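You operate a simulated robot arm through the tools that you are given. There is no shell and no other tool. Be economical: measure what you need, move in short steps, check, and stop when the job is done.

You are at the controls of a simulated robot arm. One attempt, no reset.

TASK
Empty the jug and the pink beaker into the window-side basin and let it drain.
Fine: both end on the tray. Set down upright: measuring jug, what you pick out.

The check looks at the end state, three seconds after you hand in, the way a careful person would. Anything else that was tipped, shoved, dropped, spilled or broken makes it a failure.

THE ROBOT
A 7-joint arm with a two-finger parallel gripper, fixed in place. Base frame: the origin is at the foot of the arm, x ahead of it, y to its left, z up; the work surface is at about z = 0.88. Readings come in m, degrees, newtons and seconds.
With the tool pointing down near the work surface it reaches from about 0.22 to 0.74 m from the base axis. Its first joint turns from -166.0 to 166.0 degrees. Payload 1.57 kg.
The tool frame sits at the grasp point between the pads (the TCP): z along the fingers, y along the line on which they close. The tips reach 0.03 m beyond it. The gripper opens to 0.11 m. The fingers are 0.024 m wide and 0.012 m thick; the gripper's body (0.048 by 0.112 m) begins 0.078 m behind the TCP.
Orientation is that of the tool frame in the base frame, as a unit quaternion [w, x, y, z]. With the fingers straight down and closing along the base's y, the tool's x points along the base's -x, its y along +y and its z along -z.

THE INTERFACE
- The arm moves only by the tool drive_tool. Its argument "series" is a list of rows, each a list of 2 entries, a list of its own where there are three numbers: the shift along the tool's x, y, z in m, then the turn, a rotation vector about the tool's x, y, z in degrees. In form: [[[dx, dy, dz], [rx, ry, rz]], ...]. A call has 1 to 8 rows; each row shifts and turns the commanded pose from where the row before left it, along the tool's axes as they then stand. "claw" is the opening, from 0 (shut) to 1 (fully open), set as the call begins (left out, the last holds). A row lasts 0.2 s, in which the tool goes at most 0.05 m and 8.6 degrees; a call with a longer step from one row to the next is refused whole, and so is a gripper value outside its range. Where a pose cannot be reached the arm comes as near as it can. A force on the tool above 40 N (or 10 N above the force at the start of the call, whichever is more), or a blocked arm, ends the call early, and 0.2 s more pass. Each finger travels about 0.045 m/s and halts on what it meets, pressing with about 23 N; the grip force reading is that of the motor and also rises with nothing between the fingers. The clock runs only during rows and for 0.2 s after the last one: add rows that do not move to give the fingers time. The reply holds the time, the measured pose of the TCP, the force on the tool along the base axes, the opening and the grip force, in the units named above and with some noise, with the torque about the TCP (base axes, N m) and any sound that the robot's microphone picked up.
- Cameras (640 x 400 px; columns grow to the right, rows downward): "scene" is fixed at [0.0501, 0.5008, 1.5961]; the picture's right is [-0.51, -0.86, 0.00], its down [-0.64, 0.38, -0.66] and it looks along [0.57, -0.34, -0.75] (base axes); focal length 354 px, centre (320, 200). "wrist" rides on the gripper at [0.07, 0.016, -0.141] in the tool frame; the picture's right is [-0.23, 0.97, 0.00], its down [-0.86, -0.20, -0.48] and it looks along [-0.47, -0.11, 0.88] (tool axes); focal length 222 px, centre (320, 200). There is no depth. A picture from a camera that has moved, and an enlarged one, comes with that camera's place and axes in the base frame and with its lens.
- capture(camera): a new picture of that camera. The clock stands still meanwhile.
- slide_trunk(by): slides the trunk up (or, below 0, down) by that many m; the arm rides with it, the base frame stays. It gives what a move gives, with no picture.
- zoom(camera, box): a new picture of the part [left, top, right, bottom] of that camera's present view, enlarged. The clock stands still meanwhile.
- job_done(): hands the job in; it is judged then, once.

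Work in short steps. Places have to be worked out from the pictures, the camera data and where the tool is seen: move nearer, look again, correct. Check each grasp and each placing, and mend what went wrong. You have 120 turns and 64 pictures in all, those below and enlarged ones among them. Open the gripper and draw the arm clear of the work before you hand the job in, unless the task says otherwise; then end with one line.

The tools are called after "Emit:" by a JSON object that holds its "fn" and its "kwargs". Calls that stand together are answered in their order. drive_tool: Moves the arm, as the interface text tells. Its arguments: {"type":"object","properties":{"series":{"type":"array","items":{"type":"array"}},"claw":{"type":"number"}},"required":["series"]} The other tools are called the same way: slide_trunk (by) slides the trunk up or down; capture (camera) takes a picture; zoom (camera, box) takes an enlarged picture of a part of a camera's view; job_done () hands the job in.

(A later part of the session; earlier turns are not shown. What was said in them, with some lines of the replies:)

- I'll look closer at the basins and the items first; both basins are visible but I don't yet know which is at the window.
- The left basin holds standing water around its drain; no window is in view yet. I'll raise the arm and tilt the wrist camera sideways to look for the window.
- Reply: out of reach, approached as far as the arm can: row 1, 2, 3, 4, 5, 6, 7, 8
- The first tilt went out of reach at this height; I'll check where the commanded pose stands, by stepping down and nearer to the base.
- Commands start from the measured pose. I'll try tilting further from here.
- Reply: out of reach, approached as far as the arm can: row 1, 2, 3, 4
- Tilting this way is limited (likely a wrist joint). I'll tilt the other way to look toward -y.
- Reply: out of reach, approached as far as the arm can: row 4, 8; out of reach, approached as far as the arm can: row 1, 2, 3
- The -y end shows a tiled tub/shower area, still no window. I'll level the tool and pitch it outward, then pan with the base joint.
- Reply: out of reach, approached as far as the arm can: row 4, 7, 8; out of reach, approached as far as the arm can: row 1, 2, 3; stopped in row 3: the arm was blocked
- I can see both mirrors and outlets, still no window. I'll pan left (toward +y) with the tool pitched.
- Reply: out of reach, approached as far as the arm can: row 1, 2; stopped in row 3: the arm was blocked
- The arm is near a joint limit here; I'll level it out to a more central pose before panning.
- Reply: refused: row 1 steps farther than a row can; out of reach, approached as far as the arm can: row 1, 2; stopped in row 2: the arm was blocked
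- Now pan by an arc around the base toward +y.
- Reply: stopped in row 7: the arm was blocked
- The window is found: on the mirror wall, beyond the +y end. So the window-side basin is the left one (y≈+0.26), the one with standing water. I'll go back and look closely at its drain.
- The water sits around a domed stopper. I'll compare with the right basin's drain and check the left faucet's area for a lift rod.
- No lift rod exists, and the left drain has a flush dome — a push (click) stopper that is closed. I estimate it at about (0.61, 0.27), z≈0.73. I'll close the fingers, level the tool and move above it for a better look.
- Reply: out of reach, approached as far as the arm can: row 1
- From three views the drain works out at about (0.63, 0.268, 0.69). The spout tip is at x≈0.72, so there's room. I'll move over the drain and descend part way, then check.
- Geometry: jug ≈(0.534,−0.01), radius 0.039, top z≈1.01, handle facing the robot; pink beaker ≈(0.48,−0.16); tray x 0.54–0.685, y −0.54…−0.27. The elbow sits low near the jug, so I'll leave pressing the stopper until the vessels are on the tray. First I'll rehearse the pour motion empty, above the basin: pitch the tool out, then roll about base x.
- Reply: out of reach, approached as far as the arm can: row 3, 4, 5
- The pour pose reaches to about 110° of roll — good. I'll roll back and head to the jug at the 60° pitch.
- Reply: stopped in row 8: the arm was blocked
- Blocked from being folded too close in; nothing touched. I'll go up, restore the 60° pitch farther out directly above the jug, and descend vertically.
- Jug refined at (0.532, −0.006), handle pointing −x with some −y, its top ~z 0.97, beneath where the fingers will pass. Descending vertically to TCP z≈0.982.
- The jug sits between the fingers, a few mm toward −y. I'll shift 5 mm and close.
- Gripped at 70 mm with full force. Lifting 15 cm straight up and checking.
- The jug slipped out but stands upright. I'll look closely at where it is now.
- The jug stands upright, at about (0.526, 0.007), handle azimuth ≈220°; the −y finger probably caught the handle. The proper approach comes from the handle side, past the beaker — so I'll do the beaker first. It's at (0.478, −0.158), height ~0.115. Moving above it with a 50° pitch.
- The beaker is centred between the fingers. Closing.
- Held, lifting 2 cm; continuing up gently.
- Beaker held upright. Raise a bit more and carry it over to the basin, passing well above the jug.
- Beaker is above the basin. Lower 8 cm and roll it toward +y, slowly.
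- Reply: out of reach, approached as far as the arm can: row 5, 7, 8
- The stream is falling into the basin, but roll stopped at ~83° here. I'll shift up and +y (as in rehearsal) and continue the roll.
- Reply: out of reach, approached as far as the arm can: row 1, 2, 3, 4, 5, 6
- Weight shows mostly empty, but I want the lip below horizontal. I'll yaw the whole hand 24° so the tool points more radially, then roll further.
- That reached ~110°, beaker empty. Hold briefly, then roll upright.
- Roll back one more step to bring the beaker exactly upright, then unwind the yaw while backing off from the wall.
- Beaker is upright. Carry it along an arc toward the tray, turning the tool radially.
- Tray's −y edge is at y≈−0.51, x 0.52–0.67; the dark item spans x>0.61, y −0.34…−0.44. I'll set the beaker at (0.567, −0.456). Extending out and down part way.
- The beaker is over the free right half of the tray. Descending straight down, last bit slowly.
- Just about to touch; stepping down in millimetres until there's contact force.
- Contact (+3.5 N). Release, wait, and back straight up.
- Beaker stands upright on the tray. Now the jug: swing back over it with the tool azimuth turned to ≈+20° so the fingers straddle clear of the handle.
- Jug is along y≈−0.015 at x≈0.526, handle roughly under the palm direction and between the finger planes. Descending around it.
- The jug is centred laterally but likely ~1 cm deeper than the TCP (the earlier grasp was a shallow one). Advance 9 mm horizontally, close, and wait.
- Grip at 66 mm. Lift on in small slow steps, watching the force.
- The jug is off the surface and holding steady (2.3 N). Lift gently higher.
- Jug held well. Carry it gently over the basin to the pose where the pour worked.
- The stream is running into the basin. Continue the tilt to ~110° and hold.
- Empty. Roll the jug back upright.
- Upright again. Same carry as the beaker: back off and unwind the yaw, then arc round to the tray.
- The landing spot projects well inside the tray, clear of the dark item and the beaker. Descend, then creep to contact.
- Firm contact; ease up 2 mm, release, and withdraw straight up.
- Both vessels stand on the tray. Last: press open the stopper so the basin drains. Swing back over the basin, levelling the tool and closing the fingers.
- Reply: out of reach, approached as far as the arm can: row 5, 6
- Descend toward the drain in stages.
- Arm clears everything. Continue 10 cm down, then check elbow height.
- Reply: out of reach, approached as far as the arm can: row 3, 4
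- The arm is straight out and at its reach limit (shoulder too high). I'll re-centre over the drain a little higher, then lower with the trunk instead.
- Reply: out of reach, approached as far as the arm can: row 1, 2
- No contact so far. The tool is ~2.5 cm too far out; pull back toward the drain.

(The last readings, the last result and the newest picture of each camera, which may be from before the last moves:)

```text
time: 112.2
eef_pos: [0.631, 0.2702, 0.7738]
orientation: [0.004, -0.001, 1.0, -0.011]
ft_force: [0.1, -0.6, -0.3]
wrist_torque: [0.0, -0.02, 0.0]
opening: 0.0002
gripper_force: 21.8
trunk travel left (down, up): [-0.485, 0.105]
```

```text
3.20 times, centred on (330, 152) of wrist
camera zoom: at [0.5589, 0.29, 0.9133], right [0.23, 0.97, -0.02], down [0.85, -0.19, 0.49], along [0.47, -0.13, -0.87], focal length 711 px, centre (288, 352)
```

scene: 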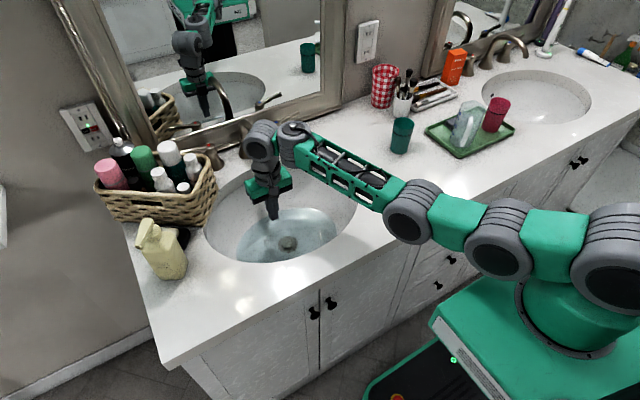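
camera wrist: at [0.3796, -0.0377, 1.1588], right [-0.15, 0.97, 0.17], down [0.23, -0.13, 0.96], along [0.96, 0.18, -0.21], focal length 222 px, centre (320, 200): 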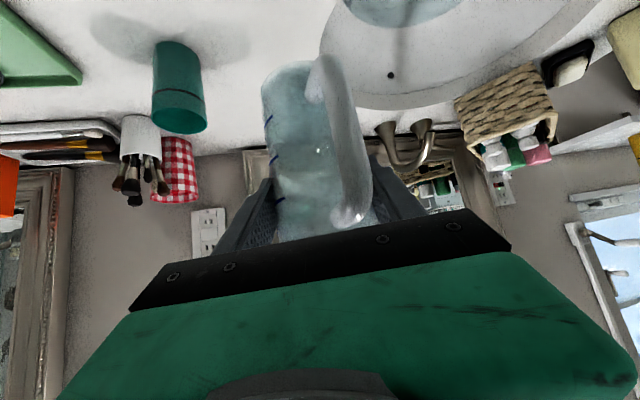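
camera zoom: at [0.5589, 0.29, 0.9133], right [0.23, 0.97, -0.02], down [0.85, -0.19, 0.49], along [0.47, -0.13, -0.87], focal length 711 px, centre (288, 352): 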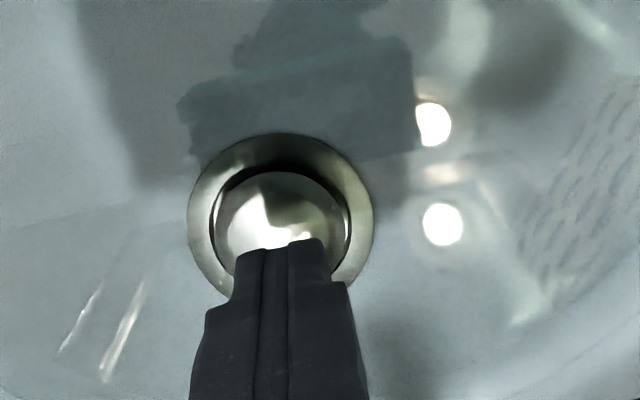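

The tip is over the dome. Descend slowly until contact.

Emit:
{"fn": "drive_tool", "kwargs": {"series": [[[0, -0.003, 0.012], [0, 0, 0]], [[0, 0, 0.012], [0, 0, 0]], [[0, 0, 0.006], [0, 0, 0]], [[0, 0, 0.004], [0, 0, 0]]]}}

```text
time: 113.2
eef_pos: [0.6314, 0.2673, 0.7577]
orientation: [0.002, -0.001, 1.0, -0.017]
ft_force: [1.0, -0.4, 0.3]
wrist_torque: [0.01, -0.05, -0.01]
opening: 0.0002
gripper_force: 21.2
out of reach, approached as far as the arm can: row 2, 3, 4
trunk travel left (down, up): [-0.485, 0.105]
```

Reach limit again; raise 3 cm, lower the trunk 6 cm, then press with the guarded drive.

Emit:
{"fn": "drive_tool", "kwargs": {"series": [[[0, 0, -0.02], [0, 0, 0]], [[0, 0, -0.025], [0, 0, 0]]]}}

Emit:
{"fn": "slide_trunk", "kwargs": {"by": -0.06}}

Emit:
{"fn": "drive_tool", "kwargs": {"series": [[[0, 0, 0.005], [0, 0, 0]], [[0, 0, 0.005], [0, 0, 0]]]}}

```text
time: 113.8
eef_pos: [0.631, 0.2689, 0.8026]
orientation: [0.006, -0.001, 1.0, -0.012]
ft_force: [0.4, 0.0, 0.3]
wrist_torque: [0.0, -0.02, 0.02]
opening: 0.0
gripper_force: 21.1
trunk travel left (down, up): [-0.485, 0.105]
```

```text
time: 114.8
eef_pos: [0.632, 0.2688, 0.7425]
orientation: [0.005, -0.001, 1.0, -0.012]
ft_force: [1.4, 0.4, -0.4]
wrist_torque: [0.01, 0.01, -0.03]
opening: 0.0
gripper_force: 21.5
trunk travel left (down, up): [-0.425, 0.165]
```

```text
time: 115.4
eef_pos: [0.6306, 0.2682, 0.7304]
orientation: [0.006, 0.0, 1.0, -0.013]
ft_force: [-0.7, 0.2, -0.5]
wrist_torque: [0.0, -0.01, -0.05]
opening: 0.0001
gripper_force: 21.3
trunk travel left (down, up): [-0.425, 0.165]
```

Tip now at z≈0.70 and still free; press on in small steps.

Emit:
{"fn": "drive_tool", "kwargs": {"series": [[[0, 0, 0.004], [0, 0, 0]], [[0, 0, 0.004], [0, 0, 0]], [[0, 0, 0.004], [0, 0, 0]], [[0, 0, 0.004], [0, 0, 0]]]}}

```text
time: 116.4
eef_pos: [0.6311, 0.268, 0.7246]
orientation: [0.01, 0.0, 1.0, -0.008]
ft_force: [-7.7, -4.3, 39.0]
wrist_torque: [-0.06, 0.54, 0.01]
opening: 0.0
gripper_force: 21.4
trunk travel left (down, up): [-0.425, 0.165]
```

39 N on the dome. Back off and look whether it popped up.

Emit:
{"fn": "drive_tool", "kwargs": {"series": [[[0, 0, -0.01], [0, 0, 0]], [[0, 0, -0.03], [0, 0, 0]], [[0, 0, -0.03], [0, 0, 0]], [[0, 0, 0], [0, 0, 0]]]}}

Emit:
{"fn": "zoom", "kwargs": {"camera": "wrist", "box": [230, 90, 430, 215]}}

```text
time: 117.4
eef_pos: [0.6302, 0.2692, 0.7863]
orientation: [0.004, -0.001, 1.0, -0.012]
ft_force: [1.2, -0.4, 0.2]
wrist_torque: [-0.01, 0.02, 0.0]
opening: 0.0
gripper_force: 21.5
trunk travel left (down, up): [-0.425, 0.165]
```

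```text
3.20 times, centred on (330, 152) of wrist
camera zoom: at [0.5589, 0.2904, 0.9258], right [0.23, 0.97, -0.02], down [0.85, -0.19, 0.49], along [0.47, -0.13, -0.87], focal length 711 px, centre (288, 352)
```

zoom: 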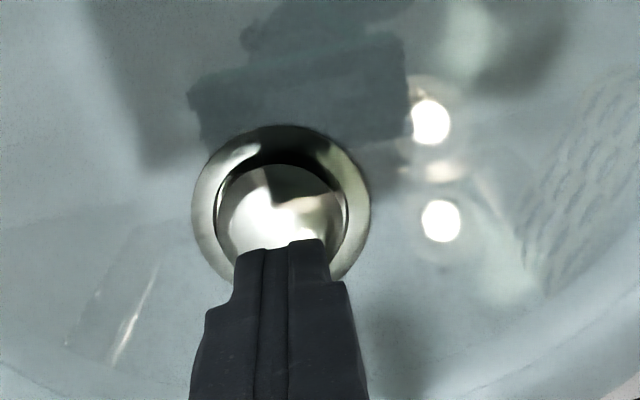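

Not conclusive from this view. I'll rise a bit, wait a few seconds and check the water level from the scene camera.

Emit:
{"fn": "drive_tool", "kwargs": {"series": [[[0, 0, -0.04], [0, 0, 0]], [[0, 0, -0.04], [0, 0, 0]], [[0, 0, -0.04], [0, 0, 0]], [[0, 0, 0], [0, 0, 0]], [[0, 0, 0], [0, 0, 0]], [[0, 0, 0], [0, 0, 0]], [[0, 0, 0], [0, 0, 0]], [[0, 0, 0], [0, 0, 0]]]}}

Emit:
{"fn": "drive_tool", "kwargs": {"series": [[[0, 0, 0], [0, 0, 0]], [[0, 0, 0], [0, 0, 0]], [[0, 0, 0], [0, 0, 0]], [[0, 0, 0], [0, 0, 0]], [[0, 0, 0], [0, 0, 0]], [[0, 0, 0], [0, 0, 0]], [[0, 0, 0], [0, 0, 0]], [[0, 0, 0], [0, 0, 0]]]}}

Emit:
{"fn": "zoom", "kwargs": {"camera": "scene", "box": [200, 150, 370, 270]}}

```text
time: 119.2
eef_pos: [0.6295, 0.2725, 0.9071]
orientation: [0.005, -0.001, 1.0, -0.011]
ft_force: [0.3, -0.4, 0.7]
wrist_torque: [-0.01, 0.0, 0.01]
opening: 0.0
gripper_force: 21.1
trunk travel left (down, up): [-0.425, 0.165]
```

```text
time: 121.0
eef_pos: [0.629, 0.2727, 0.9076]
orientation: [0.006, -0.001, 1.0, -0.011]
ft_force: [0.6, 0.1, -0.1]
wrist_torque: [-0.02, 0.0, 0.02]
opening: 0.0
gripper_force: 21.2
trunk travel left (down, up): [-0.425, 0.165]
```

```text
3.33 times, centred on (285, 210) of scene
camera zoom: at [0.0501, 0.5008, 1.5961], right [-0.51, -0.86, 0.0], down [-0.64, 0.38, -0.66], along [0.57, -0.34, -0.75], focal length 1180 px, centre (437, 167)
```

zoom: 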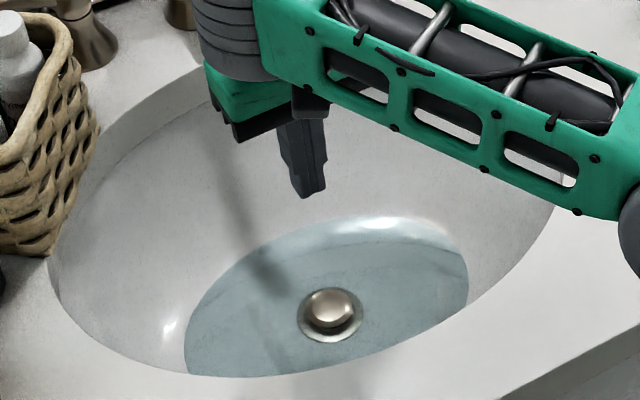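

The pool is smaller (≈85 px wide versus 95–100 before) and the dome now stands up: it's draining. I'll withdraw the arm, open the gripper and let time pass.

Emit:
{"fn": "drive_tool", "kwargs": {"series": [[[0, 0, -0.045], [0, 0, 0]], [[0, 0, -0.045], [0, 0, 0]], [[0, 0, -0.045], [0, 0, 0]], [[0, 0, -0.045], [0, 0, 0]], [[0.04, 0, 0], [0, 0, 0]], [[0.04, 0, 0], [0, 0, 0]], [[0.04, 0, 0], [0, 0, 0]], [[0.03, 0, 0], [0, 0, 0]]], "claw": 1}}

Emit:
{"fn": "drive_tool", "kwargs": {"series": [[[0, 0, 0], [0, 0, 0]], [[0, 0, 0], [0, 0, 0]], [[0, 0, 0], [0, 0, 0]], [[0, 0, 0], [0, 0, 0]], [[0, 0, 0], [0, 0, 0]], [[0, 0, 0], [0, 0, 0]], [[0, 0, 0], [0, 0, 0]], [[0, 0, 0], [0, 0, 0]]]}}

Emit:
{"fn": "drive_tool", "kwargs": {"series": [[[0, 0, 0], [0, 0, 0]], [[0, 0, 0], [0, 0, 0]], [[0, 0, 0], [0, 0, 0]], [[0, 0, 0], [0, 0, 0]], [[0, 0, 0], [0, 0, 0]], [[0, 0, 0], [0, 0, 0]], [[0, 0, 0], [0, 0, 0]], [[0, 0, 0], [0, 0, 0]]]}}

Emit:
{"fn": "drive_tool", "kwargs": {"series": [[[0, 0, 0], [0, 0, 0]], [[0, 0, 0], [0, 0, 0]], [[0, 0, 0], [0, 0, 0]], [[0, 0, 0], [0, 0, 0]], [[0, 0, 0], [0, 0, 0]], [[0, 0, 0], [0, 0, 0]], [[0, 0, 0], [0, 0, 0]], [[0, 0, 0], [0, 0, 0]]]}}

Emit:
{"fn": "drive_tool", "kwargs": {"series": [[[0, 0, 0], [0, 0, 0]], [[0, 0, 0], [0, 0, 0]], [[0, 0, 0], [0, 0, 0]], [[0, 0, 0], [0, 0, 0]], [[0, 0, 0], [0, 0, 0]], [[0, 0, 0], [0, 0, 0]], [[0, 0, 0], [0, 0, 0]], [[0, 0, 0], [0, 0, 0]]]}}

Emit:
{"fn": "drive_tool", "kwargs": {"series": [[[0, 0, 0], [0, 0, 0]], [[0, 0, 0], [0, 0, 0]], [[0, 0, 0], [0, 0, 0]], [[0, 0, 0], [0, 0, 0]], [[0, 0, 0], [0, 0, 0]], [[0, 0, 0], [0, 0, 0]], [[0, 0, 0], [0, 0, 0]], [[0, 0, 0], [0, 0, 0]]]}}

Emit:
{"fn": "drive_tool", "kwargs": {"series": [[[0, 0, 0], [0, 0, 0]], [[0, 0, 0], [0, 0, 0]], [[0, 0, 0], [0, 0, 0]], [[0, 0, 0], [0, 0, 0]], [[0, 0, 0], [0, 0, 0]], [[0, 0, 0], [0, 0, 0]], [[0, 0, 0], [0, 0, 0]], [[0, 0, 0], [0, 0, 0]]]}}

Emit:
{"fn": "drive_tool", "kwargs": {"series": [[[0, 0, 0], [0, 0, 0]], [[0, 0, 0], [0, 0, 0]], [[0, 0, 0], [0, 0, 0]], [[0, 0, 0], [0, 0, 0]], [[0, 0, 0], [0, 0, 0]], [[0, 0, 0], [0, 0, 0]], [[0, 0, 0], [0, 0, 0]], [[0, 0, 0], [0, 0, 0]]]}}

Emit:
{"fn": "drive_tool", "kwargs": {"series": [[[0, 0, 0], [0, 0, 0]], [[0, 0, 0], [0, 0, 0]], [[0, 0, 0], [0, 0, 0]], [[0, 0, 0], [0, 0, 0]], [[0, 0, 0], [0, 0, 0]], [[0, 0, 0], [0, 0, 0]], [[0, 0, 0], [0, 0, 0]], [[0, 0, 0], [0, 0, 0]]]}}

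Emit:
{"fn": "capture", "kwargs": {"camera": "scene"}}

```text
time: 122.8
eef_pos: [0.4668, 0.272, 1.0685]
orientation: [0.005, -0.001, 1.0, -0.011]
ft_force: [-0.9, -0.2, 0.4]
wrist_torque: [0.03, -0.02, -0.05]
opening: 0.1098
gripper_force: 0.0
out of reach, approached as far as the arm can: row 4, 5
trunk travel left (down, up): [-0.425, 0.165]
```

```text
time: 124.6
eef_pos: [0.4678, 0.2718, 1.069]
orientation: [0.004, 0.0, 1.0, -0.012]
ft_force: [0.4, 0.3, 1.0]
wrist_torque: [0.02, -0.03, -0.02]
opening: 0.11
gripper_force: 0.0
trunk travel left (down, up): [-0.425, 0.165]
```

```text
time: 126.4
eef_pos: [0.4679, 0.2729, 1.0683]
orientation: [0.005, -0.001, 1.0, -0.012]
ft_force: [0.1, 0.5, 0.3]
wrist_torque: [0.01, 0.03, 0.0]
opening: 0.1099
gripper_force: 0.1
trunk travel left (down, up): [-0.425, 0.165]
```

```text
time: 128.2
eef_pos: [0.468, 0.2727, 1.068]
orientation: [0.005, -0.001, 1.0, -0.012]
ft_force: [0.0, 1.0, -0.1]
wrist_torque: [0.03, -0.02, -0.03]
opening: 0.1101
gripper_force: 0.0
trunk travel left (down, up): [-0.425, 0.165]
```

```text
time: 130.0
eef_pos: [0.4683, 0.2727, 1.0682]
orientation: [0.004, 0.0, 1.0, -0.012]
ft_force: [-0.3, -0.2, -0.4]
wrist_torque: [0.0, 0.0, 0.02]
opening: 0.1101
gripper_force: 0.0
trunk travel left (down, up): [-0.425, 0.165]
```

```text
time: 131.8
eef_pos: [0.4683, 0.272, 1.0678]
orientation: [0.005, -0.001, 1.0, -0.012]
ft_force: [0.0, 0.4, 0.5]
wrist_torque: [-0.02, -0.02, 0.02]
opening: 0.11
gripper_force: 0.1
trunk travel left (down, up): [-0.425, 0.165]
```

```text
time: 133.6
eef_pos: [0.4678, 0.2732, 1.0672]
orientation: [0.005, -0.001, 1.0, -0.013]
ft_force: [-0.1, 0.1, -0.4]
wrist_torque: [-0.01, -0.03, -0.01]
opening: 0.1102
gripper_force: 0.2
trunk travel left (down, up): [-0.425, 0.165]
```

```text
time: 135.4
eef_pos: [0.4678, 0.2729, 1.0689]
orientation: [0.004, -0.001, 1.0, -0.012]
ft_force: [-0.7, 0.2, -0.5]
wrist_torque: [-0.02, 0.01, 0.0]
opening: 0.11
gripper_force: 0.0
trunk travel left (down, up): [-0.425, 0.165]
```

```text
time: 137.2
eef_pos: [0.468, 0.2719, 1.068]
orientation: [0.005, -0.001, 1.0, -0.012]
ft_force: [0.2, 0.7, -0.4]
wrist_torque: [-0.03, -0.02, -0.04]
opening: 0.11
gripper_force: 0.0
trunk travel left (down, up): [-0.425, 0.165]
```

```text
1 pictures are left
```

scene: 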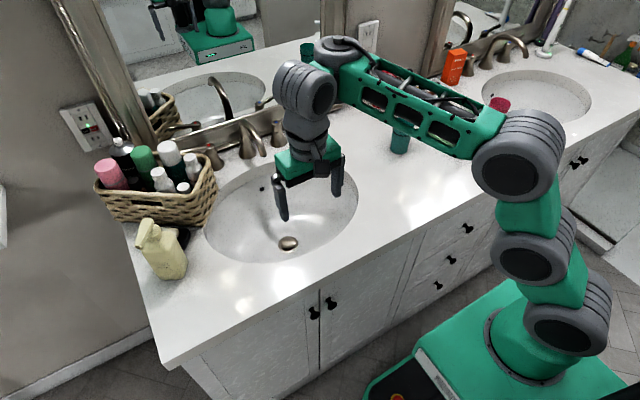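

The basin is fully drained. I'll raise the arm clear of the work and use the last picture to check the tray.

Emit:
{"fn": "slide_trunk", "kwargs": {"by": 0.16}}

Emit:
{"fn": "drive_tool", "kwargs": {"series": [[[0.03, 0, 0], [0, 0, 0]], [[0.03, 0, 0], [0, 0, 0]], [[0, 0, 0], [0, 0, 0]]]}}

Emit:
{"fn": "capture", "kwargs": {"camera": "scene"}}

```text
time: 139.1
eef_pos: [0.4692, 0.2712, 1.2269]
orientation: [0.003, -0.002, 1.0, -0.012]
ft_force: [0.0, -0.7, -0.5]
wrist_torque: [0.03, 0.03, 0.01]
opening: 0.1101
gripper_force: 0.2
trunk travel left (down, up): [-0.585, 0.005]
```

```text
time: 139.9
eef_pos: [0.4176, 0.2778, 1.2476]
orientation: [0.001, -0.001, 1.0, -0.013]
ft_force: [-0.3, -0.6, -0.7]
wrist_torque: [0.01, 0.02, 0.0]
opening: 0.1099
gripper_force: 0.1
out of reach, approached as far as the arm can: row 1, 2
trunk travel left (down, up): [-0.585, 0.005]
```

```text
0 pictures are left
```

scene: 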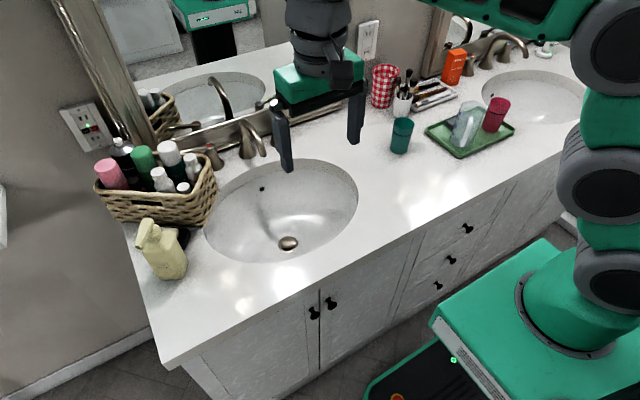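

Basin empty, both vessels upright on the tray, everything else in place, gripper open and clear. Handing in.

Emit:
{"fn": "job_done", "kwargs": {}}

```text
The job is handed in.
```

I emptied the jug and the pink beaker into the window-side basin, opened its stopper so it drained, and set both upright on the tray.
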